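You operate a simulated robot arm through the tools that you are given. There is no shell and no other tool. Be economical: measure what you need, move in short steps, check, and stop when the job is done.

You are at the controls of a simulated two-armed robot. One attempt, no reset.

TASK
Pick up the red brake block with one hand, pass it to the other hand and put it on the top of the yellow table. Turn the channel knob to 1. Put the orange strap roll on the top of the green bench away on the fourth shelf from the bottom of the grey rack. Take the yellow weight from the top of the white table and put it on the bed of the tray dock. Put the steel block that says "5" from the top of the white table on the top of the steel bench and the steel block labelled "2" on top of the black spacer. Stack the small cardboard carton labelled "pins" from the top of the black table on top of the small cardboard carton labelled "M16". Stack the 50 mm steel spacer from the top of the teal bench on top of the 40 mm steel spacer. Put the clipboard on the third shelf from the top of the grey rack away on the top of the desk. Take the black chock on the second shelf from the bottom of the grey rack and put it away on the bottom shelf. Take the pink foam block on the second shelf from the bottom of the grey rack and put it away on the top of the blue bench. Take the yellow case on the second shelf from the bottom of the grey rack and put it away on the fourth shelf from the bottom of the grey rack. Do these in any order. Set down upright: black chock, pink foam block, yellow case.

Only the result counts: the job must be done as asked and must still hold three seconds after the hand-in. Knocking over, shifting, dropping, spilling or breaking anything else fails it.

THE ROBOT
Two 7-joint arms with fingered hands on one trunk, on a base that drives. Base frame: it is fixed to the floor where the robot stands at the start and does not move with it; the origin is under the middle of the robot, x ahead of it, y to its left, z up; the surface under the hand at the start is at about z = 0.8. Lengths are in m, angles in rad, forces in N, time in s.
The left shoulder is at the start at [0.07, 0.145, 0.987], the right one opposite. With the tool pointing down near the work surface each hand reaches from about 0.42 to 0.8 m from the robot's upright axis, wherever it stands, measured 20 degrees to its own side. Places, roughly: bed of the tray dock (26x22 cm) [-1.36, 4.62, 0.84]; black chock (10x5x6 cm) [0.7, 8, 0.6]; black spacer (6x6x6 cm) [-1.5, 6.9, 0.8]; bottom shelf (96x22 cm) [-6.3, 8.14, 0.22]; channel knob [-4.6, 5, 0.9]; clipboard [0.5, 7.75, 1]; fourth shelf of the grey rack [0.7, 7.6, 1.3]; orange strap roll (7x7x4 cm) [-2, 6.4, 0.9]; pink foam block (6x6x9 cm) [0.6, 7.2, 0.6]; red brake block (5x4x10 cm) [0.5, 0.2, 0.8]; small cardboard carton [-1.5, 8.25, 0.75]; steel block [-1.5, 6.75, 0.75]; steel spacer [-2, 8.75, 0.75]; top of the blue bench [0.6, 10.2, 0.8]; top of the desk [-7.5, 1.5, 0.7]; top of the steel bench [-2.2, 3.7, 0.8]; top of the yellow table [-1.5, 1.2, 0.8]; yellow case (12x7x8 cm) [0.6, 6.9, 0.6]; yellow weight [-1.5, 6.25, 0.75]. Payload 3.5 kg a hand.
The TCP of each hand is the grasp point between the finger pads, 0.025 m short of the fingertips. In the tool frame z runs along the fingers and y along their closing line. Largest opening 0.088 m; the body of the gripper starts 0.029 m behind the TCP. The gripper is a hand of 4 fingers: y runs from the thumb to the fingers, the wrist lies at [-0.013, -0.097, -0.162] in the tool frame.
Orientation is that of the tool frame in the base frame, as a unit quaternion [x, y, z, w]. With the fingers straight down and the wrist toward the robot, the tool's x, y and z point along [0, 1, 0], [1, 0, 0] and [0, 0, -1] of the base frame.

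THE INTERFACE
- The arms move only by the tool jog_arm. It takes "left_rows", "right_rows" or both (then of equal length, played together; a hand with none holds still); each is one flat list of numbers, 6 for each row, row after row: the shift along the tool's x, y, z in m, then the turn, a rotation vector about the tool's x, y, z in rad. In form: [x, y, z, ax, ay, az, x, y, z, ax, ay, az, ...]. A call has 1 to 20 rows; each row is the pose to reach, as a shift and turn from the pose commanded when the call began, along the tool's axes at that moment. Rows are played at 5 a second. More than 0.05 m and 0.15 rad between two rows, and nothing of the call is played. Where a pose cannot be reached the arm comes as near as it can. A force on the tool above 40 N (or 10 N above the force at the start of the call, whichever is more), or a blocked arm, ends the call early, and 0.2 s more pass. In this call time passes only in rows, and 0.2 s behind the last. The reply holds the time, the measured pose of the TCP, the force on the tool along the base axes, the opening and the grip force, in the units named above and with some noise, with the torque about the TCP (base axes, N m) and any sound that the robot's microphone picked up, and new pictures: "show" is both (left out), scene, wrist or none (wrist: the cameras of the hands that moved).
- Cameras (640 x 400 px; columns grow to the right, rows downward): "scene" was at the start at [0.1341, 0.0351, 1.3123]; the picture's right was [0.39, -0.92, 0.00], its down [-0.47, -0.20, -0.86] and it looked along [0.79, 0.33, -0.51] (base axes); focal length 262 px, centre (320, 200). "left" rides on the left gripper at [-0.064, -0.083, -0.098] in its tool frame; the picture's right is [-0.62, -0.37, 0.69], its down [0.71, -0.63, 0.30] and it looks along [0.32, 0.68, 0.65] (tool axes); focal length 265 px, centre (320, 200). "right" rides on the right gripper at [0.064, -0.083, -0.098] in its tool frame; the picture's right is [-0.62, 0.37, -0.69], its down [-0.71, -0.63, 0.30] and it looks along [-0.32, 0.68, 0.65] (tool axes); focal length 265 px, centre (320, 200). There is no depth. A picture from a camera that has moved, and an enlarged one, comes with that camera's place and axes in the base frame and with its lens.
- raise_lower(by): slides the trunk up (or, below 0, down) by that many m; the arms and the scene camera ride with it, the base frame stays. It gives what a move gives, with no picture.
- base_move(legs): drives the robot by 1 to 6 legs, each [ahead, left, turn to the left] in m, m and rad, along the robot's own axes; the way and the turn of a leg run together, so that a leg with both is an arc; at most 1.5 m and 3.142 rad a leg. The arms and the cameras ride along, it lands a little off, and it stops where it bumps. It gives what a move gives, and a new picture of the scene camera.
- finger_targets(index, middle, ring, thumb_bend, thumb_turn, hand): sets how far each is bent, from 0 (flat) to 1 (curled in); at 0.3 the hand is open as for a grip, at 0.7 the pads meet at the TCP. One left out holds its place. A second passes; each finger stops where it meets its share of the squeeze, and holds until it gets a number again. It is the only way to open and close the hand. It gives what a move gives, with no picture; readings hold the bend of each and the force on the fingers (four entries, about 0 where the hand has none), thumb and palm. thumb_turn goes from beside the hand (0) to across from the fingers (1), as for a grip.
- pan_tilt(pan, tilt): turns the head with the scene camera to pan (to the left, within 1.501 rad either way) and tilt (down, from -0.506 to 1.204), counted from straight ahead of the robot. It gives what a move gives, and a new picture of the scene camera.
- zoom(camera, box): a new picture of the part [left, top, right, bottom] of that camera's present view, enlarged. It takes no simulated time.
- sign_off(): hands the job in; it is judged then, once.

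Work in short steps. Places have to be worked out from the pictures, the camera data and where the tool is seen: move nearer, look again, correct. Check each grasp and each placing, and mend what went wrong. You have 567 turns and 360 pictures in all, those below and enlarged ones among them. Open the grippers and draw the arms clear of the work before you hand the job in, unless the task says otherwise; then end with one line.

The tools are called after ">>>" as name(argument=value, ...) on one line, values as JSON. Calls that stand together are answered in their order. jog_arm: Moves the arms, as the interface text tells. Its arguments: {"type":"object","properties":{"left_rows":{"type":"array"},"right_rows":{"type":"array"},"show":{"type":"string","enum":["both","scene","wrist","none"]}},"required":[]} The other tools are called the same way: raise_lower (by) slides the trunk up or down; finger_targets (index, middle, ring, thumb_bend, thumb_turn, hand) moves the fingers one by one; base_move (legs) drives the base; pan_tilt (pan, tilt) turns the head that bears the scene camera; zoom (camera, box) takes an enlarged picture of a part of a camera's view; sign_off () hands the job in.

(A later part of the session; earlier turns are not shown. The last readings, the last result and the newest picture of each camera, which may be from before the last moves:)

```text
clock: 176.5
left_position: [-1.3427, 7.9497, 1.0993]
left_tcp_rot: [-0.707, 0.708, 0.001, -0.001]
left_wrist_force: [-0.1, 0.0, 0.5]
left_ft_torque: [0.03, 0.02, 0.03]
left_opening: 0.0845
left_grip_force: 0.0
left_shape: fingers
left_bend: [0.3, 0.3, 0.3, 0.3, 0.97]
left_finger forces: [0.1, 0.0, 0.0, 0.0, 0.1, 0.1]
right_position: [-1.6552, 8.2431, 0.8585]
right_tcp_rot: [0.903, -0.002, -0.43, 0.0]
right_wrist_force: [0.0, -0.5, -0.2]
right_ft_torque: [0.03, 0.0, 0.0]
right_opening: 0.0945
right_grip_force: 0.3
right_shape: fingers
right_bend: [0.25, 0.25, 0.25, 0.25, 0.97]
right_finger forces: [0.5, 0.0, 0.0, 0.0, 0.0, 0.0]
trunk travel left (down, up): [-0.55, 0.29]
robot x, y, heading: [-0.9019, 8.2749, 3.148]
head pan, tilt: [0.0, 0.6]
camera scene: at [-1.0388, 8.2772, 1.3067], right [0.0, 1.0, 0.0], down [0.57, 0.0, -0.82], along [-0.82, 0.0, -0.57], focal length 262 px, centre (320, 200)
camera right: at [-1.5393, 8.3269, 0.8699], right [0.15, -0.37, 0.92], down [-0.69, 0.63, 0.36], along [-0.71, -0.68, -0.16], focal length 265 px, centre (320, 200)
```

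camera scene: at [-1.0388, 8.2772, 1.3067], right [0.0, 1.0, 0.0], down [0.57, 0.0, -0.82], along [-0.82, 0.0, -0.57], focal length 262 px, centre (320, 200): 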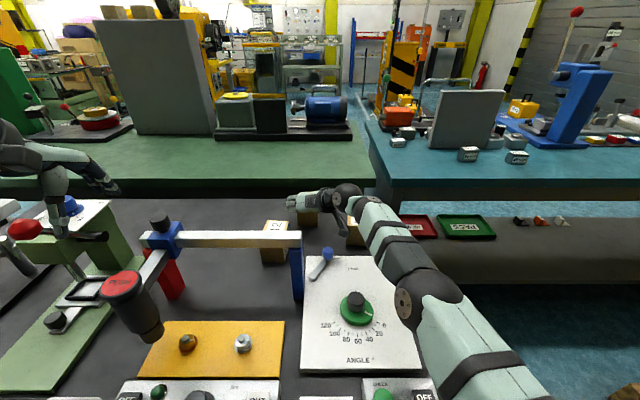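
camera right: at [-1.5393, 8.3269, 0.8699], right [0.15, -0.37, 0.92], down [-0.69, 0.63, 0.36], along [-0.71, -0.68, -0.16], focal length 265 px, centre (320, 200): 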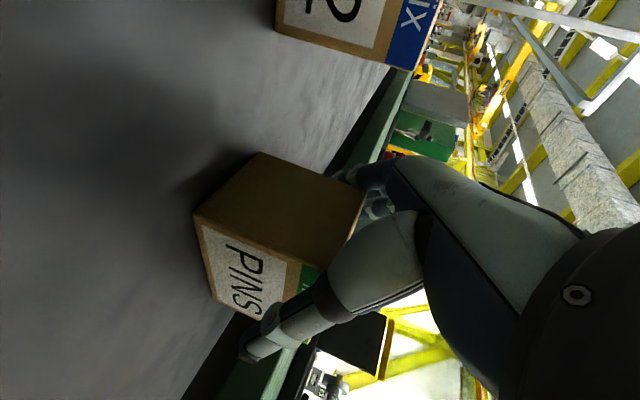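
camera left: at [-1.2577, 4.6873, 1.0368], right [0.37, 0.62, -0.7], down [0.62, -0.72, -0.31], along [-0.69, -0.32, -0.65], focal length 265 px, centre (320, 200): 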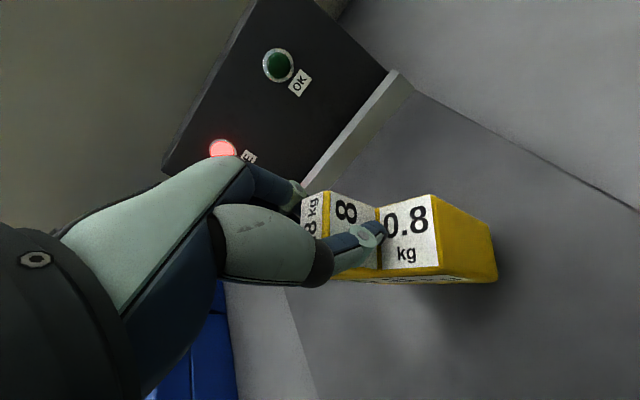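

Box is between the digits; close the hand.

>>> finger_targets(hand="right", index=0.7, middle=0.7, ring=0.7, thumb_bend=0.7)

>>> zoom(camera="right", box=[150, 100, 470, 380])

```text
clock: 177.5
left_position: [-1.3408, 7.9488, 1.0995]
left_tcp_rot: [-0.706, 0.709, 0.001, -0.001]
left_wrist_force: [1.0, -0.5, 0.3]
left_ft_torque: [-0.03, -0.02, 0.03]
left_opening: 0.0844
left_grip_force: 0.0
left_shape: fingers
left_bend: [0.3, 0.3, 0.3, 0.3, 0.97]
left_finger forces: [0.0, 0.0, 0.0, 0.0, 0.0, 0.0]
right_position: [-1.656, 8.2427, 0.8601]
right_tcp_rot: [0.903, -0.002, -0.43, 0.001]
right_wrist_force: [-1.4, -1.0, 3.4]
right_ft_torque: [0.18, -0.06, 0.07]
right_opening: 0.0548
right_grip_force: 38.8
right_shape: fingers
right_bend: [0.4, 0.53, 0.52, 0.54, 0.95]
right_finger forces: [17.4, 9.1, 10.0, 0.0, 41.8, 0.1]
trunk travel left (down, up): [-0.55, 0.29]
robot x, y, heading: [-0.9024, 8.2779, 3.14]
head pan, tilt: [0.0, 0.6]
```

```text
1.43 times, centred on (310, 240) of right
camera zoom: at [-1.5391, 8.3267, 0.871], right [0.15, -0.37, 0.92], down [-0.68, 0.63, 0.36], along [-0.71, -0.68, -0.16], focal length 379 px, centre (334, 143)
```

zoom: 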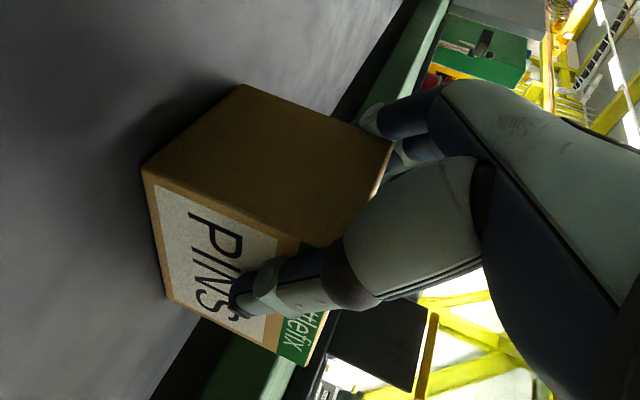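

Firm grip (39 N). I lift 13 cm straight up, then shift over M16.

>>> jog_arm(right_rows=[-0.016, 0, -0.013, 0, 0, 0, -0.047, 0, -0.038, 0, 0, 0, -0.078, 0, -0.063, 0, 0, 0, -0.101, 0, -0.082, 0, 0, 0, -0.085, -0.035, -0.1, 0, 0, 0, -0.075, -0.07, -0.115, 0, 0, 0, -0.06, -0.105, -0.13, 0, 0, 0, -0.05, -0.141, -0.146, 0, 0, 0], show="both")

```text
clock: 179.3
left_position: [-1.3418, 7.9496, 1.1006]
left_tcp_rot: [-0.706, 0.708, 0.0, -0.002]
left_wrist_force: [-0.7, -0.2, -1.1]
left_ft_torque: [0.02, 0.02, 0.0]
left_opening: 0.0844
left_grip_force: 0.0
left_shape: fingers
left_bend: [0.3, 0.3, 0.3, 0.3, 0.97]
left_finger forces: [0.0, 0.0, 0.0, 0.0, 0.1, 0.0]
right_position: [-1.5735, 8.3865, 0.9869]
right_tcp_rot: [0.903, -0.003, -0.43, 0.002]
right_wrist_force: [-0.4, 0.8, -4.2]
right_ft_torque: [-0.02, -0.09, 0.0]
right_opening: 0.0543
right_grip_force: 35.3
right_shape: fingers
right_bend: [0.4, 0.54, 0.53, 0.54, 0.93]
right_finger forces: [15.8, 8.8, 8.9, 0.0, 37.9, 0.0]
right hand out of reach, approached as far as the arm can: row 3, 4
trunk travel left (down, up): [-0.55, 0.29]
robot x, y, heading: [-0.8989, 8.2804, 3.142]
head pan, tilt: [0.0, 0.6]
camera scene: at [-1.0385, 8.2794, 1.3066], right [0.0, 1.0, 0.0], down [0.57, 0.0, -0.82], along [-0.82, 0.0, -0.57], focal length 262 px, centre (320, 200)
camera right: at [-1.4558, 8.4702, 0.9991], right [0.14, -0.36, 0.92], down [-0.68, 0.63, 0.36], along [-0.71, -0.68, -0.16], focal length 265 px, centre (320, 200)
```

scene: 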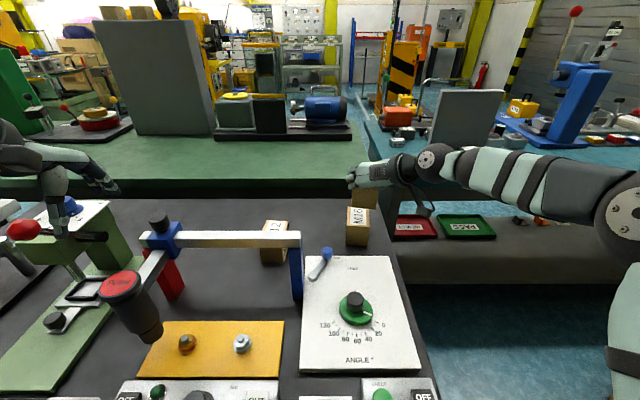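
right: 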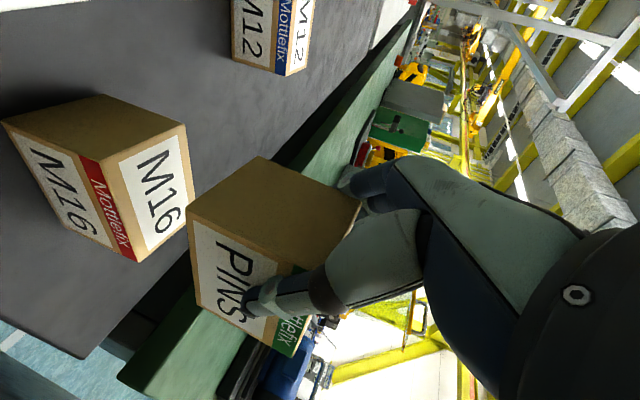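

PINS is aligned above M16 within ~5 mm. I lower straight down until contact.

>>> jog_arm(right_rows=[0.018, 0, 0.011, 0, 0, 0, 0.033, 0, 0.023, 0, 0, 0, 0.0375, 0, 0.0265, 0, 0, 0, 0.041, 0, 0.029, 0, 0, 0, 0.044, 0, 0.0315, 0, 0, 0, 0.047, 0, 0.034, 0, 0, 0, 0.05, 0, 0.0365, 0, 0, 0], show="both")

```text
clock: 180.9
left_position: [-1.3405, 7.9493, 1.0991]
left_tcp_rot: [-0.707, 0.707, 0.001, -0.001]
left_wrist_force: [-0.4, 0.0, -0.2]
left_ft_torque: [-0.02, 0.02, -0.01]
left_opening: 0.0848
left_grip_force: 0.0
left_shape: fingers
left_bend: [0.3, 0.3, 0.3, 0.3, 0.97]
left_finger forces: [0.0, 0.0, 0.0, 0.0, 0.1, 0.0]
right_position: [-1.5725, 8.3858, 0.9303]
right_tcp_rot: [0.902, -0.002, -0.433, 0.0]
right_wrist_force: [1.0, -0.1, 2.9]
right_ft_torque: [0.15, 0.07, -0.01]
right_opening: 0.0545
right_grip_force: 36.6
right_shape: fingers
right_bend: [0.41, 0.54, 0.53, 0.54, 0.94]
right_finger forces: [15.4, 9.0, 10.4, 0.1, 39.5, 0.1]
trunk travel left (down, up): [-0.55, 0.29]
robot x, y, heading: [-0.9036, 8.2763, 3.143]
head pan, tilt: [0.0, 0.6]
camera scene: at [-1.0378, 8.2773, 1.3069], right [0.0, 1.0, 0.0], down [0.56, 0.0, -0.83], along [-0.83, 0.0, -0.56], focal length 262 px, centre (320, 200)
camera right: at [-1.4545, 8.4683, 0.9413], right [0.15, -0.37, 0.92], down [-0.68, 0.63, 0.36], along [-0.71, -0.68, -0.15], focal length 265 px, centre (320, 200)
```

scene: 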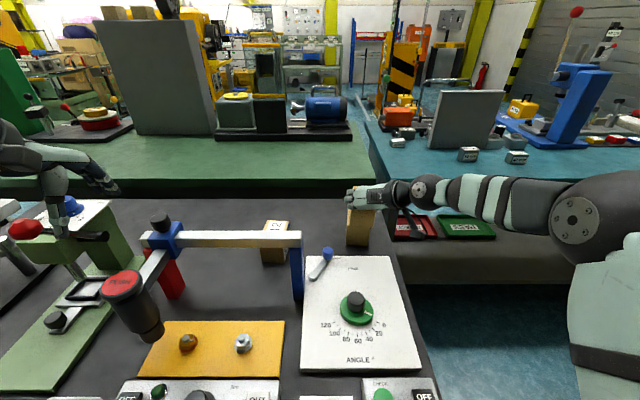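
right: 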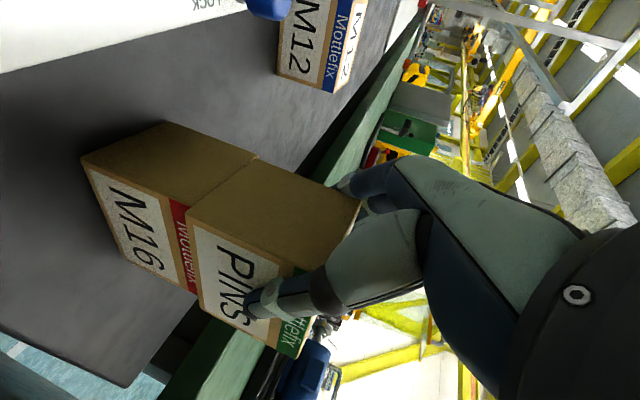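

Contact and flush alignment. Release, then withdraw backward along the fingers.

>>> finger_targets(hand="right", index=0.25, middle=0.25, ring=0.25, thumb_bend=0.25)

>>> jog_arm(right_rows=[0, 0, -0.03, 0, 0, 0, 0, 0, -0.06, 0, 0, 0, 0, 0, -0.1, 0, 0, 0, -0.03, -0.02, -0.14, 0, 0, 0], show="both")

```text
clock: 181.9
left_position: [-1.3407, 7.9494, 1.0997]
left_tcp_rot: [-0.707, 0.708, 0.001, -0.001]
left_wrist_force: [0.3, 0.1, -0.4]
left_ft_torque: [-0.01, -0.01, -0.01]
left_opening: 0.0845
left_grip_force: 0.0
left_shape: fingers
left_bend: [0.3, 0.3, 0.3, 0.3, 0.97]
left_finger forces: [0.1, 0.0, 0.0, 0.1, 0.1, 0.0]
right_position: [-1.5719, 8.3855, 0.9275]
right_tcp_rot: [0.902, -0.002, -0.431, 0.001]
right_wrist_force: [0.4, -0.6, 0.3]
right_ft_torque: [-0.03, 0.03, -0.02]
right_opening: 0.094
right_grip_force: 0.2
right_shape: fingers
right_bend: [0.25, 0.25, 0.25, 0.25, 0.97]
right_finger forces: [0.0, 0.0, 0.0, 0.1, 0.0, 0.0]
trunk travel left (down, up): [-0.55, 0.29]
robot x, y, heading: [-0.9027, 8.2768, 3.141]
head pan, tilt: [0.0, 0.6]
```

```text
refused: row 4 steps farther than a row can; nothing moved
```

>>> jog_arm(right_rows=[0, 0, -0.03, 0, 0, 0, 0, 0, -0.06, 0, 0, 0, 0, 0, -0.1, 0, 0, 0, -0.02, -0.02, -0.13, 0, 0, 0, -0.05, -0.05, -0.15, 0, 0, 0], show="both")

```text
clock: 183.1
left_position: [-1.3407, 7.9509, 1.1004]
left_tcp_rot: [-0.707, 0.708, 0.0, -0.002]
left_wrist_force: [0.0, -0.2, -0.6]
left_ft_torque: [-0.04, -0.04, -0.03]
left_opening: 0.0845
left_grip_force: 0.2
left_shape: fingers
left_bend: [0.3, 0.3, 0.3, 0.3, 0.97]
left_finger forces: [0.0, 0.1, 0.0, 0.0, 0.1, 0.1]
right_position: [-1.4891, 8.4359, 1.063]
right_tcp_rot: [0.903, -0.002, -0.429, 0.001]
right_wrist_force: [0.6, -0.6, 0.1]
right_ft_torque: [-0.01, 0.0, 0.0]
right_opening: 0.0944
right_grip_force: 0.0
right_shape: fingers
right_bend: [0.25, 0.25, 0.25, 0.25, 0.97]
right_finger forces: [0.0, 0.0, 0.0, 0.0, 0.0, 0.0]
trunk travel left (down, up): [-0.55, 0.29]
robot x, y, heading: [-0.9029, 8.277, 3.14]
head pan, tilt: [0.0, 0.6]
camera scene: at [-1.0385, 8.2789, 1.3066], right [0.0, 1.0, 0.0], down [0.57, 0.0, -0.82], along [-0.82, 0.0, -0.57], focal length 262 px, centre (320, 200)
camera right: at [-1.3711, 8.5193, 1.0737], right [0.15, -0.37, 0.92], down [-0.68, 0.63, 0.36], along [-0.71, -0.68, -0.16], focal length 265 px, centre (320, 200)
```

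scene: 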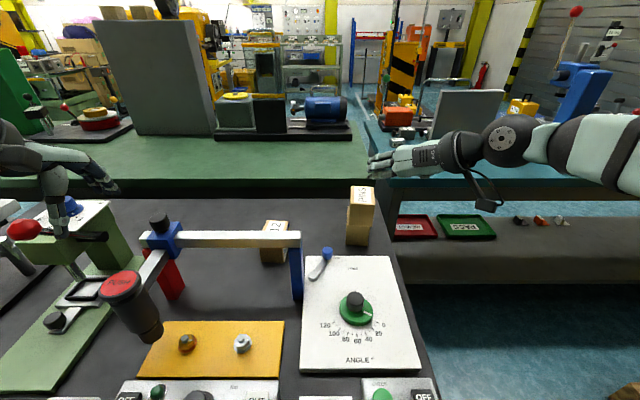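
right: 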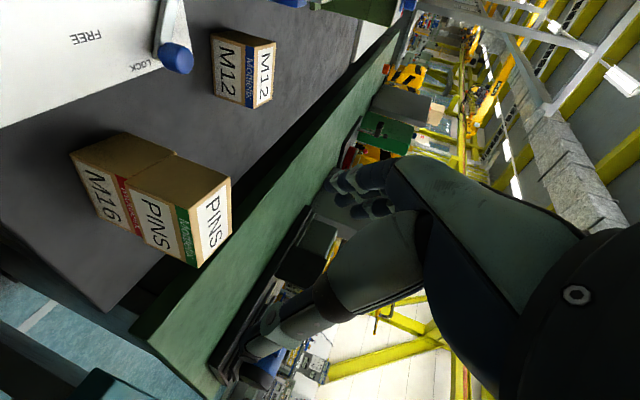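

PINS stands squarely on M16. Now I look right toward the teal bench and what's in front of it; first tuck the right arm somewhat.

>>> base_move(legs=[[-0.3, 0, 0]])

>>> pan_tilt(pan=-0.9, tilt=0.45)

```text
clock: 185.2
left_position: [-1.0409, 7.948, 1.1]
left_tcp_rot: [0.708, -0.706, -0.001, 0.001]
left_wrist_force: [-0.7, 0.2, -0.2]
left_ft_torque: [0.01, 0.02, 0.0]
left_opening: 0.0845
left_grip_force: 0.1
left_shape: fingers
left_bend: [0.3, 0.3, 0.3, 0.3, 0.97]
left_finger forces: [0.0, 0.1, 0.1, 0.0, 0.0, 0.0]
right_position: [-1.1918, 8.4332, 1.0622]
right_tcp_rot: [0.903, -0.001, -0.429, 0.001]
right_wrist_force: [0.1, 0.4, -0.6]
right_ft_torque: [-0.02, 0.01, 0.02]
right_opening: 0.0942
right_grip_force: 0.1
right_shape: fingers
right_bend: [0.25, 0.25, 0.25, 0.25, 0.97]
right_finger forces: [0.0, 0.0, 0.0, 0.0, 0.1, 0.1]
trunk travel left (down, up): [-0.55, 0.29]
robot x, y, heading: [-0.6028, 8.2794, -3.14]
head pan, tilt: [0.0, 0.6]
camera scene: at [-0.7409, 8.2774, 1.3066], right [0.0, 1.0, 0.0], down [0.57, 0.0, -0.82], along [-0.82, 0.0, -0.57], focal length 262 px, centre (320, 200)
```

scene: 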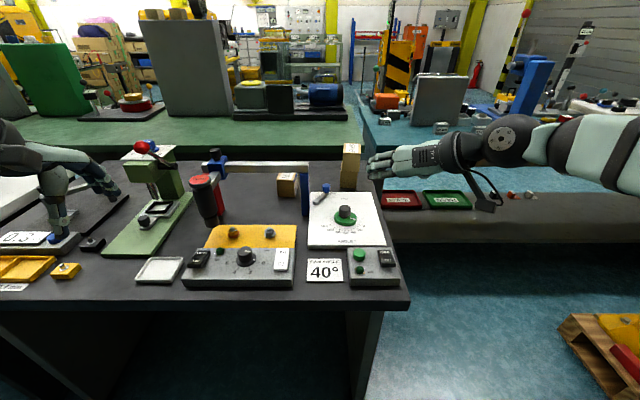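

```text
clock: 186.4
left_position: [-1.0419, 7.9475, 1.0996]
left_tcp_rot: [0.708, -0.706, -0.001, 0.001]
left_wrist_force: [-1.2, 0.4, -0.2]
left_ft_torque: [-0.02, -0.04, -0.01]
left_opening: 0.0846
left_grip_force: 0.1
left_shape: fingers
left_bend: [0.3, 0.3, 0.3, 0.3, 0.97]
left_finger forces: [0.2, 0.0, 0.1, 0.1, 0.0, 0.1]
right_position: [-1.1918, 8.4329, 1.0616]
right_tcp_rot: [0.903, -0.001, -0.43, 0.002]
right_wrist_force: [-0.5, 0.5, 0.0]
right_ft_torque: [-0.03, 0.0, 0.01]
right_opening: 0.0942
right_grip_force: 0.1
right_shape: fingers
right_bend: [0.25, 0.25, 0.25, 0.25, 0.97]
right_finger forces: [0.1, 0.0, 0.0, 0.1, 0.0, 0.0]
trunk travel left (down, up): [-0.55, 0.29]
robot x, y, heading: [-0.6002, 8.2776, -3.137]
head pan, tilt: [-0.901, 0.45]
camera scene: at [-0.7097, 8.3494, 1.3202], right [0.78, 0.62, 0.0], down [0.27, -0.34, -0.9], along [-0.56, 0.7, -0.44], focal length 262 px, centre (320, 200)
```

scene: 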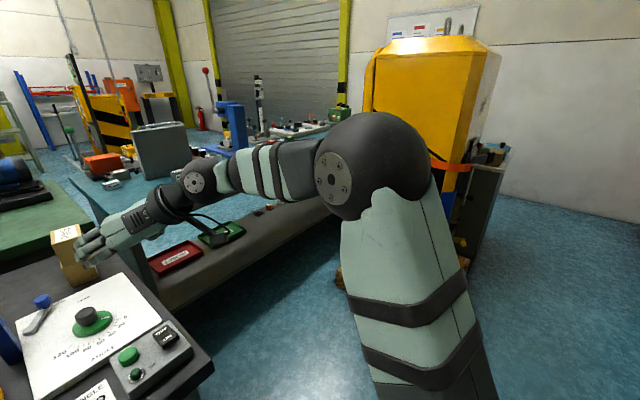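

Triangulation shows the trays are on a low shelf (z≈0.3) of the teal bench, so the floor in front of it is free (pallet from y≥9.42). I restore the right hand to tool-down first.

>>> jog_arm(right_rows=[0.0, 0, -0.01, 0, 0.14, 0, 0, 0, -0.02, 0, 0.28, 0, 0, 0, -0.03, 0, 0.42, 0, 0, 0, -0.04, 0, 0.56, 0, 0, 0, -0.04, 0, 0.7, 0, 0, 0, -0.04, 0, 0.84, 0, 0, 0, -0.04, 0, 0.88, 0], show="none")

>>> jog_arm(right_rows=[0, 0, 0, 0, 0, 0.14, 0, 0, 0, 0, 0, 0.28, 0, 0, 0, 0, 0, 0.42, 0, 0, 0, 0, 0, 0.56, 0, 0, 0, 0, 0, 0.7, 0, 0, 0, 0, 0, 0.84, 0, 0, 0, 0, 0, 0.98, 0, 0, 0, 0, 0, 1.12, 0, 0, 0, 0, 0, 1.26, 0, 0, 0, 0, 0, 1.4, 0, 0, 0, 0, 0, 1.54, 0, 0, 0, 0, 0, 1.57], show="none")

>>> base_move(legs=[[0.1, -0.66, 0], [0.5, 0, 0]])

>>> pan_tilt(pan=0.0, tilt=0.5)

```text
clock: 187.8
left_position: [-1.0432, 7.9468, 1.099]
left_tcp_rot: [0.707, -0.707, -0.001, 0.001]
left_wrist_force: [-0.2, 0.6, -0.9]
left_ft_torque: [0.01, 0.02, 0.02]
left_opening: 0.0846
left_grip_force: 0.1
left_shape: fingers
left_bend: [0.3, 0.3, 0.3, 0.3, 0.97]
left_finger forces: [0.0, 0.0, 0.0, 0.1, 0.0, 0.0]
right_position: [-1.1646, 8.4302, 1.0888]
right_tcp_rot: [0.999, -0.009, -0.033, 0.01]
right_wrist_force: [-2.4, -18.1, -6.6]
right_ft_torque: [1.28, 0.24, -1.2]
right_opening: 0.0942
right_grip_force: 0.0
right_shape: fingers
right_bend: [0.25, 0.25, 0.25, 0.25, 0.97]
right_finger forces: [0.0, 0.1, 0.0, 0.0, 0.0, 0.1]
trunk travel left (down, up): [-0.55, 0.29]
robot x, y, heading: [-0.601, 8.2824, -3.139]
head pan, tilt: [-0.901, 0.45]
stopped in row 7 (right hand): the force on the tool passed its limit at 124 N (the readings are from after the stop); the commanded pose is now the measured one
```

```text
clock: 190.4
left_position: [-1.0417, 7.9489, 1.0994]
left_tcp_rot: [0.707, -0.707, -0.001, 0.001]
left_wrist_force: [-0.2, -0.4, 0.4]
left_ft_torque: [-0.04, 0.02, -0.01]
left_opening: 0.0844
left_grip_force: 0.0
left_shape: fingers
left_bend: [0.3, 0.3, 0.3, 0.3, 0.97]
left_finger forces: [0.0, 0.1, 0.0, 0.0, 0.0, 0.0]
right_position: [-1.1641, 8.4312, 1.0885]
right_tcp_rot: [-0.702, 0.712, 0.017, -0.03]
right_wrist_force: [-0.2, 0.9, -0.2]
right_ft_torque: [-0.01, -0.02, -0.01]
right_opening: 0.0942
right_grip_force: 0.1
right_shape: fingers
right_bend: [0.25, 0.25, 0.25, 0.25, 0.97]
right_finger forces: [0.1, 0.1, 0.0, 0.0, 0.1, 0.0]
trunk travel left (down, up): [-0.55, 0.29]
robot x, y, heading: [-0.6027, 8.2768, -3.138]
head pan, tilt: [-0.901, 0.45]
```

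```text
clock: 196.7
left_position: [-1.6431, 8.5917, 1.0992]
left_tcp_rot: [0.712, -0.702, -0.001, 0.0]
left_wrist_force: [-0.3, -0.2, 0.2]
left_ft_torque: [0.04, 0.0, 0.02]
left_opening: 0.0845
left_grip_force: 0.1
left_shape: fingers
left_bend: [0.3, 0.3, 0.3, 0.3, 0.97]
left_finger forces: [0.0, 0.0, 0.0, 0.1, 0.0, 0.1]
right_position: [-1.7708, 9.0733, 1.088]
right_tcp_rot: [0.707, -0.706, -0.017, 0.029]
right_wrist_force: [-0.5, -0.1, 0.6]
right_ft_torque: [0.0, -0.01, 0.0]
right_opening: 0.0939
right_grip_force: 0.1
right_shape: fingers
right_bend: [0.25, 0.25, 0.25, 0.25, 0.97]
right_finger forces: [0.1, 0.0, 0.1, 0.0, 0.0, 0.1]
trunk travel left (down, up): [-0.55, 0.29]
robot x, y, heading: [-1.2073, 8.9314, -3.124]
head pan, tilt: [-0.901, 0.45]
camera scene: at [-1.315, 8.9979, 1.3202], right [0.77, 0.63, 0.0], down [0.28, -0.34, -0.9], along [-0.57, 0.7, -0.44], focal length 262 px, centre (320, 200)
```

scene: 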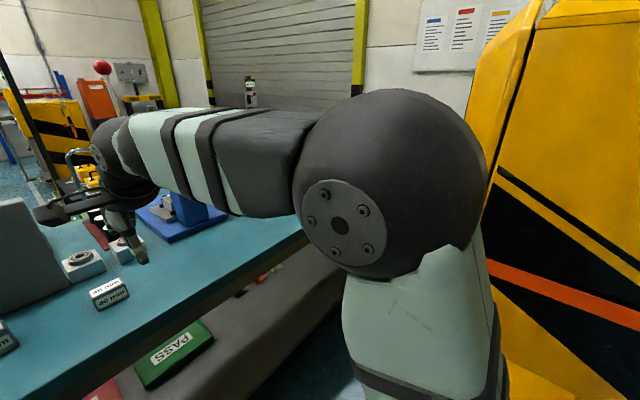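

```text
clock: 197.9
left_position: [-1.6433, 8.5919, 1.0988]
left_tcp_rot: [0.712, -0.702, -0.001, 0.001]
left_wrist_force: [-1.1, -0.1, -0.3]
left_ft_torque: [0.01, 0.02, 0.02]
left_opening: 0.0844
left_grip_force: 0.0
left_shape: fingers
left_bend: [0.3, 0.3, 0.3, 0.3, 0.97]
left_finger forces: [0.1, 0.0, 0.0, 0.0, 0.0, 0.0]
right_position: [-1.7693, 9.0737, 1.0877]
right_tcp_rot: [0.707, -0.706, -0.017, 0.03]
right_wrist_force: [-0.7, 0.1, -0.5]
right_ft_torque: [-0.01, 0.0, 0.01]
right_opening: 0.0937
right_grip_force: 0.1
right_shape: fingers
right_bend: [0.25, 0.25, 0.25, 0.25, 0.97]
right_finger forces: [0.0, 0.1, 0.0, 0.0, 0.0, 0.1]
trunk travel left (down, up): [-0.55, 0.29]
robot x, y, heading: [-1.2091, 8.9285, -3.127]
head pan, tilt: [0.0, 0.499]
camera scene: at [-1.3479, 8.9254, 1.3157], right [-0.01, 1.0, 0.0], down [0.48, 0.01, -0.88], along [-0.88, -0.01, -0.48], focal length 262 px, centre (320, 200)
```

scene: 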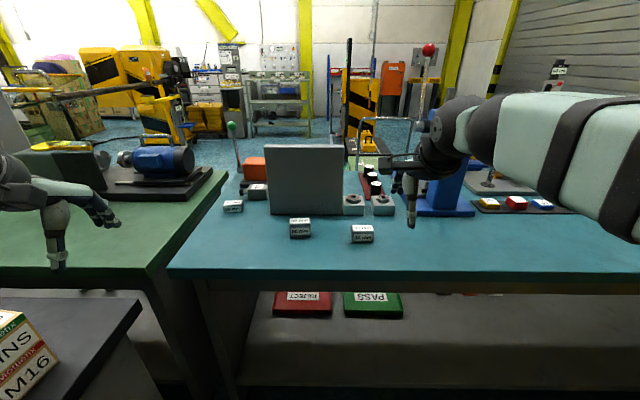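

Stack of cartons intact. The 50 mm and 40 mm spacers are ahead. I zoom both cameras to fix their places.

>>> zoom(camera="scene", box=[210, 180, 430, 290])

>>> zoom(camera="right", box=[0, 0, 640, 400])

```text
2.91 times, centred on (320, 235) of scene
camera zoom: at [-1.3479, 8.9254, 1.3157], right [-0.01, 1.0, 0.0], down [0.48, 0.01, -0.88], along [-0.88, -0.01, -0.48], focal length 762 px, centre (320, 98)
```

zoom: 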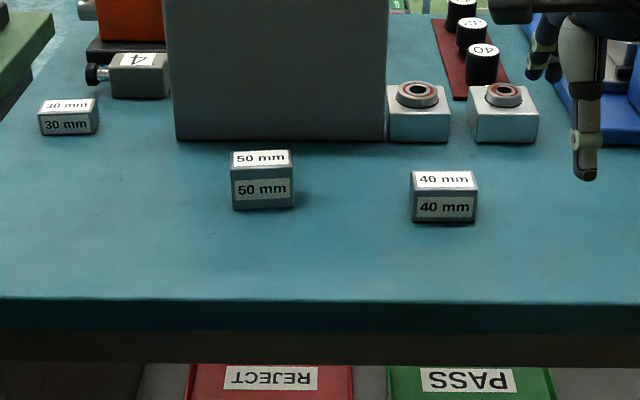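

```text
1.00 times, centred on (320, 200) of right (not enlarged: the box is as wide or as high as the picture)
camera zoom: at [-1.6808, 9.0112, 1.182], right [-0.32, 0.63, 0.7], down [0.61, 0.71, -0.36], along [-0.73, 0.31, -0.61], focal length 265 px, centre (320, 200)
```

zoom: 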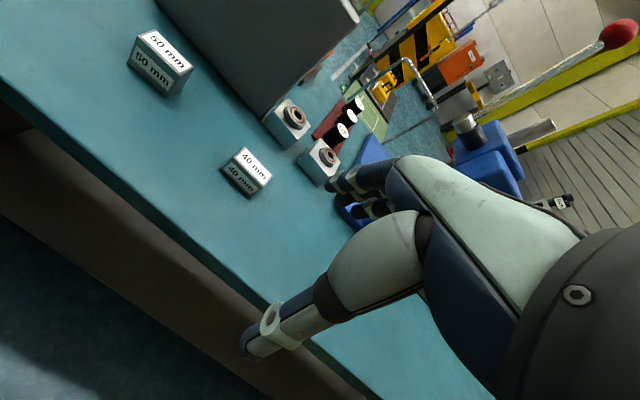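

Spacer 40: top centre [-1.969, 9.038, 0.886]; spacer 50: [-1.991, 8.855, 0.897]; bench z≈0.847. I drive 0.17 m nearer.

>>> base_move(legs=[[0.17, 0.03, -0.015]])

```text
clock: 199.3
left_position: [-1.8156, 8.5665, 1.0996]
left_tcp_rot: [0.707, -0.707, 0.0, 0.0]
left_wrist_force: [-0.2, -0.5, 0.4]
left_ft_torque: [-0.03, 0.01, -0.02]
left_opening: 0.0846
left_grip_force: 0.0
left_shape: fingers
left_bend: [0.3, 0.3, 0.3, 0.3, 0.97]
left_finger forces: [0.1, 0.0, 0.0, 0.1, 0.0, 0.1]
right_position: [-1.9361, 9.0511, 1.0897]
right_tcp_rot: [-0.701, 0.712, 0.016, -0.03]
right_wrist_force: [-0.5, -0.4, 0.3]
right_ft_torque: [0.03, 0.03, 0.05]
right_opening: 0.0942
right_grip_force: 0.0
right_shape: fingers
right_bend: [0.25, 0.25, 0.25, 0.25, 0.97]
right_finger forces: [0.0, 0.0, 0.0, 0.0, 0.1, 0.0]
trunk travel left (down, up): [-0.55, 0.29]
robot x, y, heading: [-1.3782, 8.8968, -3.14]
head pan, tilt: [0.0, 0.499]
camera scene: at [-1.5162, 8.8966, 1.3158], right [0.0, 1.0, 0.0], down [0.48, 0.0, -0.88], along [-0.88, 0.0, -0.48], focal length 262 px, centre (320, 200)
```

scene: 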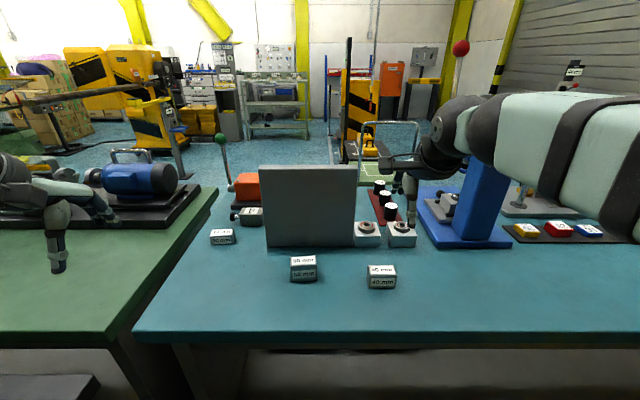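

I move the right hand above spacer 50 and straighten its slight tilt.

>>> jog_arm(right_rows=[0.04, 0.01, 0, 0.013, -0.004, 0, 0.08, 0.02, 0, 0.026, -0.008, 0, 0.12, 0.03, 0, 0.04, -0.012, 0, 0.16, 0.04, 0.02, 0.052, -0.015, 0, 0.196, 0.05, 0.04, 0.065, -0.018, 0, 0.196, 0.055, 0.07, 0.065, -0.018, 0], show="both")

```text
clock: 200.9
left_position: [-1.8155, 8.5681, 1.0999]
left_tcp_rot: [0.708, -0.707, -0.001, 0.002]
left_wrist_force: [0.2, -0.4, 0.6]
left_ft_torque: [-0.02, 0.02, 0.03]
left_opening: 0.0846
left_grip_force: 0.0
left_shape: fingers
left_bend: [0.3, 0.3, 0.3, 0.3, 0.97]
left_finger forces: [0.1, 0.0, 0.1, 0.1, 0.0, 0.0]
right_position: [-2.0109, 8.8884, 1.0499]
right_tcp_rot: [-0.682, 0.73, -0.022, -0.031]
right_wrist_force: [0.2, -0.3, -0.7]
right_ft_torque: [-0.01, -0.01, 0.01]
right_opening: 0.0943
right_grip_force: 0.1
right_shape: fingers
right_bend: [0.25, 0.25, 0.25, 0.25, 0.97]
right_finger forces: [0.0, 0.0, 0.1, 0.0, 0.0, 0.1]
trunk travel left (down, up): [-0.55, 0.29]
robot x, y, heading: [-1.375, 8.8983, -3.138]
head pan, tilt: [0.0, 0.499]
stopped in row 6 (right hand): the arm was blocked; the commanded pose is now the measured one
camera scene: at [-1.5156, 8.8966, 1.3159], right [0.0, 1.0, 0.0], down [0.48, 0.0, -0.88], along [-0.88, 0.0, -0.48], focal length 262 px, centre (320, 200)
camera right: at [-1.9305, 8.8263, 1.1524], right [-0.32, 0.69, 0.65], down [0.67, 0.65, -0.36], along [-0.67, 0.32, -0.67], focal length 265 px, centre (320, 200)
```

scene: 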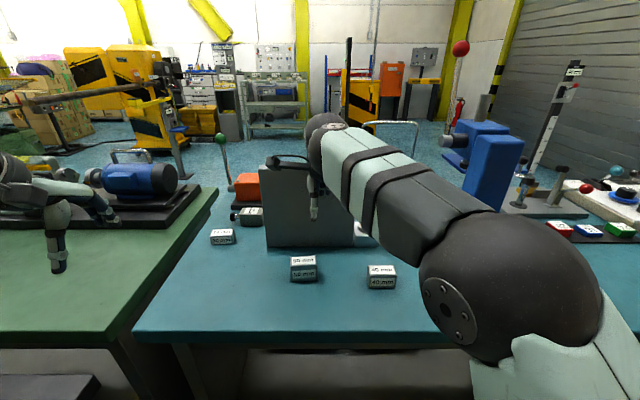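
right: 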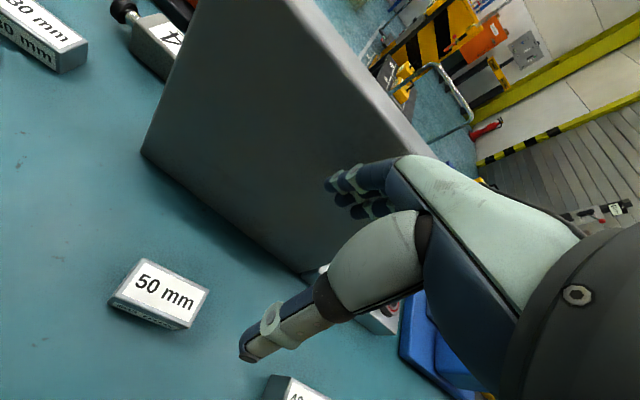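

The knuckles likely met the grey plate behind. I back away and up, then use the 90° yaw so the hand closes along y, clear of the plate.

>>> jog_arm(right_rows=[0, -0.02, -0.02, 0, 0, 0, 0, -0.04, -0.05, 0, 0, 0, 0, -0.07, -0.08, 0, 0, 0, -0.03, -0.1, -0.09, 0, 0, 0], show="wrist")

```text
clock: 201.9
left_position: [-1.8139, 8.5697, 1.1003]
left_tcp_rot: [-0.707, 0.707, 0.0, -0.001]
left_wrist_force: [1.8, 0.7, -0.3]
left_ft_torque: [-0.02, 0.03, -0.01]
left_opening: 0.0846
left_grip_force: 0.2
left_shape: fingers
left_bend: [0.3, 0.3, 0.3, 0.3, 0.97]
left_finger forces: [0.0, 0.1, 0.0, 0.1, 0.0, 0.0]
right_position: [-1.9051, 8.9166, 1.1381]
right_tcp_rot: [-0.684, 0.728, -0.022, -0.03]
right_wrist_force: [0.5, -1.2, 0.2]
right_ft_torque: [0.0, 0.03, -0.01]
right_opening: 0.0943
right_grip_force: 0.0
right_shape: fingers
right_bend: [0.25, 0.25, 0.25, 0.25, 0.97]
right_finger forces: [0.0, 0.0, 0.1, 0.0, 0.0, 0.0]
trunk travel left (down, up): [-0.55, 0.29]
robot x, y, heading: [-1.3734, 8.8988, -3.141]
head pan, tilt: [0.0, 0.499]
camera right: at [-1.8245, 8.8544, 1.2404], right [-0.32, 0.69, 0.65], down [0.67, 0.65, -0.36], along [-0.67, 0.32, -0.67], focal length 265 px, centre (320, 200)
```

right: 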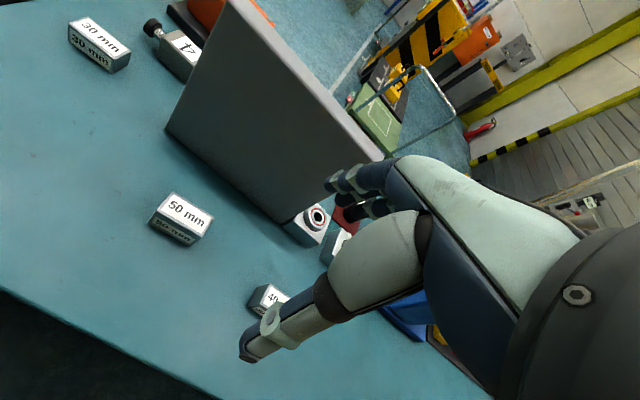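

Plate is undisturbed. Now yaw 90° (with tilt corrected) at this height.

>>> jog_arm(right_rows=[0, 0, 0, 0.006, -0.004, -0.136, 0, 0, 0, 0.011, -0.008, -0.272, 0, 0, 0, 0.017, -0.012, -0.408, 0, 0, 0, 0.022, -0.016, -0.545, 0, 0, 0, 0.028, -0.02, -0.681, 0, 0, 0, 0.033, -0.024, -0.817, 0, 0, 0, 0.039, -0.029, -0.953, 0, 0, 0, 0.045, -0.033, -1.089, 0, 0, 0, 0.05, -0.037, -1.226, 0, 0, 0, 0.056, -0.041, -1.362, 0, 0, 0, 0.061, -0.045, -1.498, 0, 0, 0, 0.067, -0.049, -1.634], show="both")

```text
clock: 204.5
left_position: [-1.8159, 8.5674, 1.0993]
left_tcp_rot: [-0.707, 0.707, 0.001, 0.0]
left_wrist_force: [-0.6, 0.5, 0.2]
left_ft_torque: [-0.03, -0.01, 0.02]
left_opening: 0.0843
left_grip_force: 0.0
left_shape: fingers
left_bend: [0.3, 0.3, 0.3, 0.3, 0.97]
left_finger forces: [0.1, 0.1, 0.1, 0.0, 0.1, 0.0]
right_position: [-1.9084, 8.9137, 1.1361]
right_tcp_rot: [1.0, 0.002, 0.001, -0.002]
right_wrist_force: [-0.5, -0.1, 0.2]
right_ft_torque: [0.02, -0.02, 0.0]
right_opening: 0.0942
right_grip_force: 0.1
right_shape: fingers
right_bend: [0.25, 0.25, 0.25, 0.25, 0.97]
right_finger forces: [0.0, 0.0, 0.0, 0.0, 0.0, 0.1]
trunk travel left (down, up): [-0.55, 0.29]
robot x, y, heading: [-1.3767, 8.8946, -3.139]
head pan, tilt: [0.0, 0.499]
camera scene: at [-1.5175, 8.8962, 1.3156], right [0.0, 1.0, 0.0], down [0.48, 0.0, -0.88], along [-0.88, 0.0, -0.48], focal length 262 px, centre (320, 200)
camera right: at [-1.8446, 8.9987, 1.2334], right [-0.62, -0.37, 0.69], down [-0.72, 0.63, -0.3], along [-0.32, -0.68, -0.66], focal length 265 px, centre (320, 200)
```

scene: 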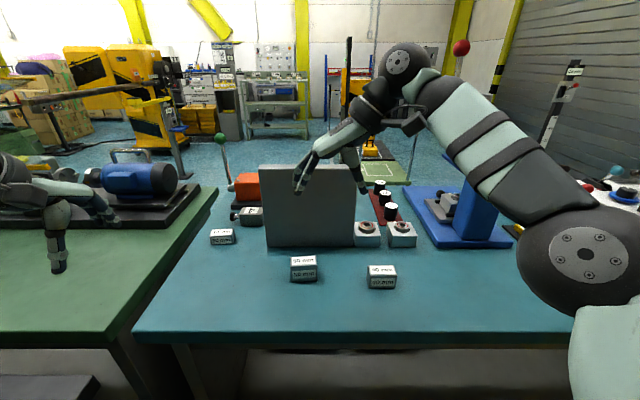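
right: 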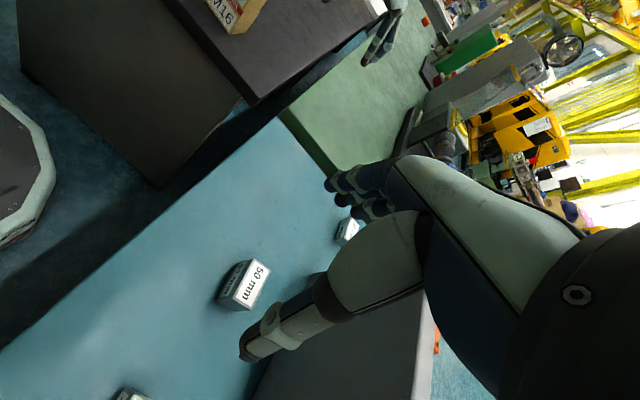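

Spacer 50 confirmed at [-1.989, 8.855]. I go over it and descend partway.

>>> jog_arm(right_rows=[-0.03, 0.02, 0.02, 0, 0, 0, -0.06, 0.04, 0.04, 0, 0, 0, -0.081, 0.059, 0.07, 0, 0, 0, -0.081, 0.059, 0.11, 0, 0, 0, -0.081, 0.059, 0.15, 0, 0, 0, -0.081, 0.059, 0.19, 0, 0, 0], show="both")

```text
clock: 204.9
left_position: [-1.8186, 8.5656, 1.0981]
left_tcp_rot: [-0.707, 0.707, 0.001, 0.0]
left_wrist_force: [0.1, 0.3, -1.2]
left_ft_torque: [-0.01, 0.0, -0.05]
left_opening: 0.0844
left_grip_force: 0.0
left_shape: fingers
left_bend: [0.3, 0.3, 0.3, 0.3, 0.97]
left_finger forces: [0.0, 0.0, 0.0, 0.1, 0.0, 0.1]
right_position: [-1.9303, 8.8994, 1.1231]
right_tcp_rot: [1.0, -0.02, 0.006, 0.004]
right_wrist_force: [0.9, -17.1, -3.7]
right_ft_torque: [1.53, 0.34, -1.27]
right_opening: 0.0941
right_grip_force: 0.1
right_shape: fingers
right_bend: [0.25, 0.25, 0.25, 0.25, 0.98]
right_finger forces: [0.1, 0.0, 0.0, 0.0, 0.1, 0.0]
trunk travel left (down, up): [-0.55, 0.29]
robot x, y, heading: [-1.3768, 8.8956, -3.143]
head pan, tilt: [0.0, 0.499]
stopped in row 1 (right hand): the force on the tool passed its limit at 208 N (the readings are from after the stop); the commanded pose is now the measured one
camera scene: at [-1.5191, 8.8943, 1.3154], right [0.0, 1.0, 0.0], down [0.48, 0.0, -0.88], along [-0.88, 0.0, -0.48], focal length 262 px, centre (320, 200)
camera right: at [-1.8643, 8.9814, 1.2216], right [-0.64, -0.34, 0.69], down [-0.69, 0.65, -0.32], along [-0.34, -0.68, -0.65], focal length 265 px, centre (320, 200)
```

scene: 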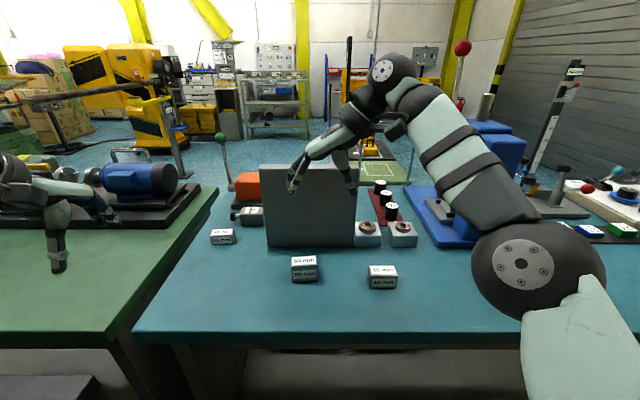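
right: 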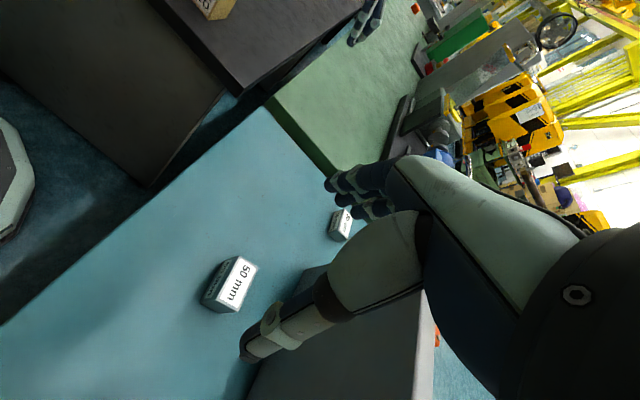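

No visible collision — the arm seems to have snapped between elbow configurations. I continue in smaller steps.

>>> jog_arm(right_rows=[-0.012, 0.008, 0.01, 0, 0, 0, -0.024, 0.016, 0.02, 0, 0, 0, -0.036, 0.024, 0.03, 0, 0, 0, -0.048, 0.032, 0.045, 0, 0, 0, -0.06, 0.044, 0.06, 0, 0, 0], show="scene")

```text
clock: 205.2
left_position: [-1.8169, 8.5692, 1.1004]
left_tcp_rot: [-0.707, 0.708, 0.002, -0.002]
left_wrist_force: [0.1, -0.5, -1.4]
left_ft_torque: [0.02, 0.01, 0.01]
left_opening: 0.0846
left_grip_force: 0.0
left_shape: fingers
left_bend: [0.3, 0.3, 0.3, 0.3, 0.97]
left_finger forces: [0.0, 0.0, 0.1, 0.0, 0.1, 0.0]
right_position: [-1.9305, 8.9002, 1.1247]
right_tcp_rot: [1.0, -0.028, 0.006, 0.008]
right_wrist_force: [1.4, -13.9, -2.6]
right_ft_torque: [1.28, 0.27, -1.11]
right_opening: 0.0943
right_grip_force: 0.0
right_shape: fingers
right_bend: [0.25, 0.25, 0.25, 0.25, 0.98]
right_finger forces: [0.1, 0.0, 0.1, 0.1, 0.0, 0.1]
trunk travel left (down, up): [-0.55, 0.29]
robot x, y, heading: [-1.3753, 8.8949, -3.139]
head pan, tilt: [0.0, 0.499]
stopped in row 1 (right hand): the force on the tool passed its limit at 96 N (the readings are from after the stop); the commanded pose is now the measured one
camera scene: at [-1.5157, 8.8974, 1.3159], right [0.0, 1.0, 0.0], down [0.48, 0.0, -0.88], along [-0.88, 0.0, -0.48], focal length 262 px, centre (320, 200)
```

scene: 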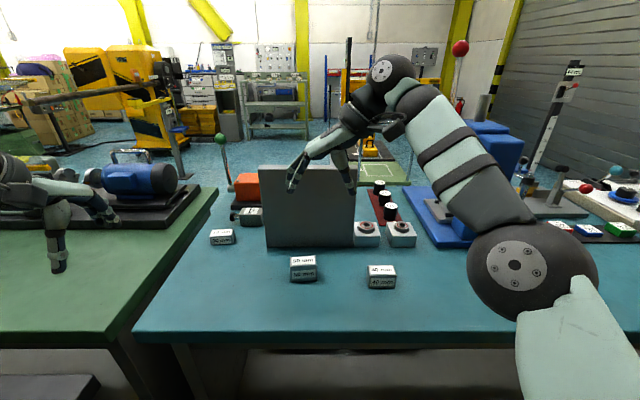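

A steady 14 N sideways load suggests the wrist/forearm is jammed against itself at this height. I retreat and raise the trunk so the hand sits lower relative to the shoulder.

>>> jog_arm(right_rows=[0.01, -0.015, -0.005, 0, 0, 0, 0.02, -0.03, -0.01, 0, 0, 0, 0.02, -0.05, -0.01, 0, 0, 0], show="none")

>>> raise_lower(by=0.15)

```text
clock: 206.0
left_position: [-1.8165, 8.568, 1.0998]
left_tcp_rot: [0.707, -0.707, -0.001, 0.001]
left_wrist_force: [0.0, -0.4, -0.6]
left_ft_torque: [-0.01, 0.03, -0.01]
left_opening: 0.0847
left_grip_force: 0.2
left_shape: fingers
left_bend: [0.3, 0.3, 0.3, 0.3, 0.97]
left_finger forces: [0.0, 0.0, 0.0, 0.1, 0.0, 0.0]
right_position: [-1.9098, 8.9492, 1.134]
right_tcp_rot: [1.0, -0.025, 0.007, 0.007]
right_wrist_force: [-0.2, 0.4, 0.0]
right_ft_torque: [-0.03, -0.01, 0.0]
right_opening: 0.0945
right_grip_force: 0.0
right_shape: fingers
right_bend: [0.25, 0.25, 0.25, 0.25, 0.98]
right_finger forces: [0.0, 0.0, 0.0, 0.0, 0.0, 0.1]
trunk travel left (down, up): [-0.55, 0.29]
robot x, y, heading: [-1.3743, 8.8961, -3.136]
head pan, tilt: [0.0, 0.499]
```

```text
clock: 207.7
left_position: [-1.8154, 8.567, 1.25]
left_tcp_rot: [-0.707, 0.707, 0.001, 0.0]
left_wrist_force: [-0.3, -0.9, -0.8]
left_ft_torque: [0.01, -0.01, -0.02]
left_opening: 0.0845
left_grip_force: 0.0
left_shape: fingers
left_bend: [0.3, 0.3, 0.3, 0.3, 0.97]
left_finger forces: [0.1, 0.0, 0.0, 0.0, 0.1, 0.0]
right_position: [-1.9089, 8.9484, 1.2851]
right_tcp_rot: [1.0, -0.026, 0.007, 0.008]
right_wrist_force: [0.5, 0.0, -0.1]
right_ft_torque: [0.0, 0.0, 0.02]
right_opening: 0.0942
right_grip_force: 0.1
right_shape: fingers
right_bend: [0.25, 0.25, 0.25, 0.25, 0.98]
right_finger forces: [0.0, 0.1, 0.0, 0.0, 0.0, 0.0]
trunk travel left (down, up): [-0.7, 0.14]
robot x, y, heading: [-1.376, 8.8964, -3.137]
head pan, tilt: [0.0, 0.499]
```

Free again. Now lower the hand relative to the shoulder, away from the items, and see whether it stays unblocked.

>>> jog_arm(right_rows=[0, 0, 0.04, 0, 0, 0, 0, 0, 0.08, 0, 0, 0, 0, 0, 0.12, 0, 0, 0, 0, 0, 0.16, 0, 0, 0, 0, 0, 0.2, 0, 0, 0, 0, 0, 0.24, 0, 0, 0, 0, 0, 0.28, 0, 0, 0], show="scene")

```text
clock: 209.3
left_position: [-1.8183, 8.5669, 1.2486]
left_tcp_rot: [0.707, -0.707, -0.001, 0.0]
left_wrist_force: [0.0, 0.5, 0.1]
left_ft_torque: [-0.01, 0.02, 0.01]
left_opening: 0.0843
left_grip_force: 0.2
left_shape: fingers
left_bend: [0.3, 0.3, 0.3, 0.3, 0.97]
left_finger forces: [0.0, 0.1, 0.0, 0.0, 0.0, 0.0]
right_position: [-1.9076, 8.9456, 1.004]
right_tcp_rot: [1.0, -0.026, 0.007, 0.007]
right_wrist_force: [0.3, -0.5, 0.0]
right_ft_torque: [0.0, 0.0, 0.0]
right_opening: 0.0941
right_grip_force: 0.1
right_shape: fingers
right_bend: [0.25, 0.25, 0.25, 0.25, 0.98]
right_finger forces: [0.0, 0.1, 0.0, 0.1, 0.0, 0.0]
trunk travel left (down, up): [-0.7, 0.14]
robot x, y, heading: [-1.3784, 8.8983, -3.141]
head pan, tilt: [0.0, 0.499]
camera scene: at [-1.5181, 8.8966, 1.4656], right [0.0, 1.0, 0.0], down [0.48, 0.0, -0.88], along [-0.88, 0.0, -0.48], focal length 262 px, centre (320, 200)
```

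scene: 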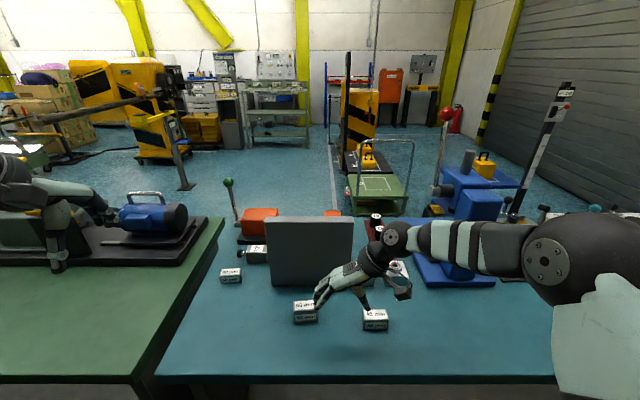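

Now unblocked with the trunk up. Move over spacer 50 at z≈1.0, fixing a small yaw.

>>> jog_arm(right_rows=[-0.025, 0.03, 0, 0, 0, -0.017, -0.05, 0.06, 0, 0, 0, -0.035, -0.076, 0.093, 0, 0, 0, -0.052, -0.076, 0.093, 0.03, 0, 0, -0.052], show="both")

```text
clock: 210.3
left_position: [-1.8171, 8.5684, 1.2504]
left_tcp_rot: [0.708, -0.707, 0.001, 0.001]
left_wrist_force: [-0.6, 0.7, -0.2]
left_ft_torque: [-0.01, 0.01, -0.02]
left_opening: 0.0845
left_grip_force: 0.1
left_shape: fingers
left_bend: [0.3, 0.3, 0.3, 0.3, 0.97]
left_finger forces: [0.0, 0.0, 0.0, 0.1, 0.0, 0.0]
right_position: [-1.9867, 8.8548, 0.9741]
right_tcp_rot: [1.0, -0.001, 0.006, 0.007]
right_wrist_force: [0.3, -0.5, -0.2]
right_ft_torque: [0.03, -0.03, 0.01]
right_opening: 0.0941
right_grip_force: 0.1
right_shape: fingers
right_bend: [0.25, 0.25, 0.25, 0.25, 0.98]
right_finger forces: [0.0, 0.0, 0.0, 0.1, 0.1, 0.0]
trunk travel left (down, up): [-0.7, 0.14]
robot x, y, heading: [-1.3758, 8.8962, -3.137]
head pan, tilt: [0.0, 0.499]
camera scene: at [-1.5169, 8.8972, 1.4657], right [0.0, 1.0, 0.0], down [0.48, 0.0, -0.88], along [-0.88, 0.0, -0.48], focal length 262 px, centre (320, 200)
camera right: at [-1.9228, 8.9403, 1.0724], right [-0.63, -0.36, 0.69], down [-0.71, 0.63, -0.32], along [-0.32, -0.69, -0.65], focal length 265 px, centre (320, 200)
```

scene: 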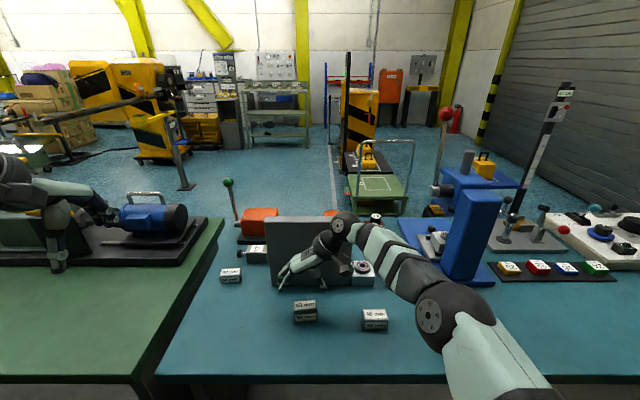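
right: 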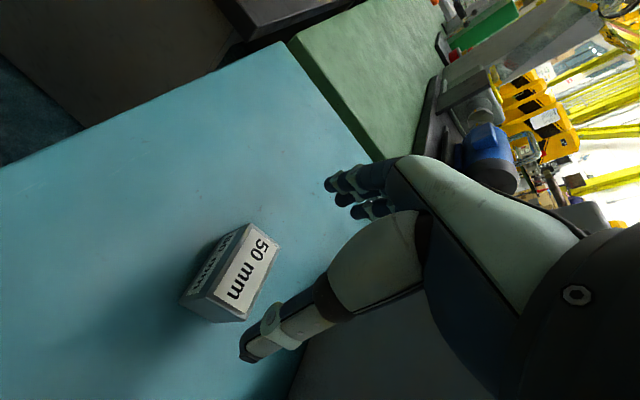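

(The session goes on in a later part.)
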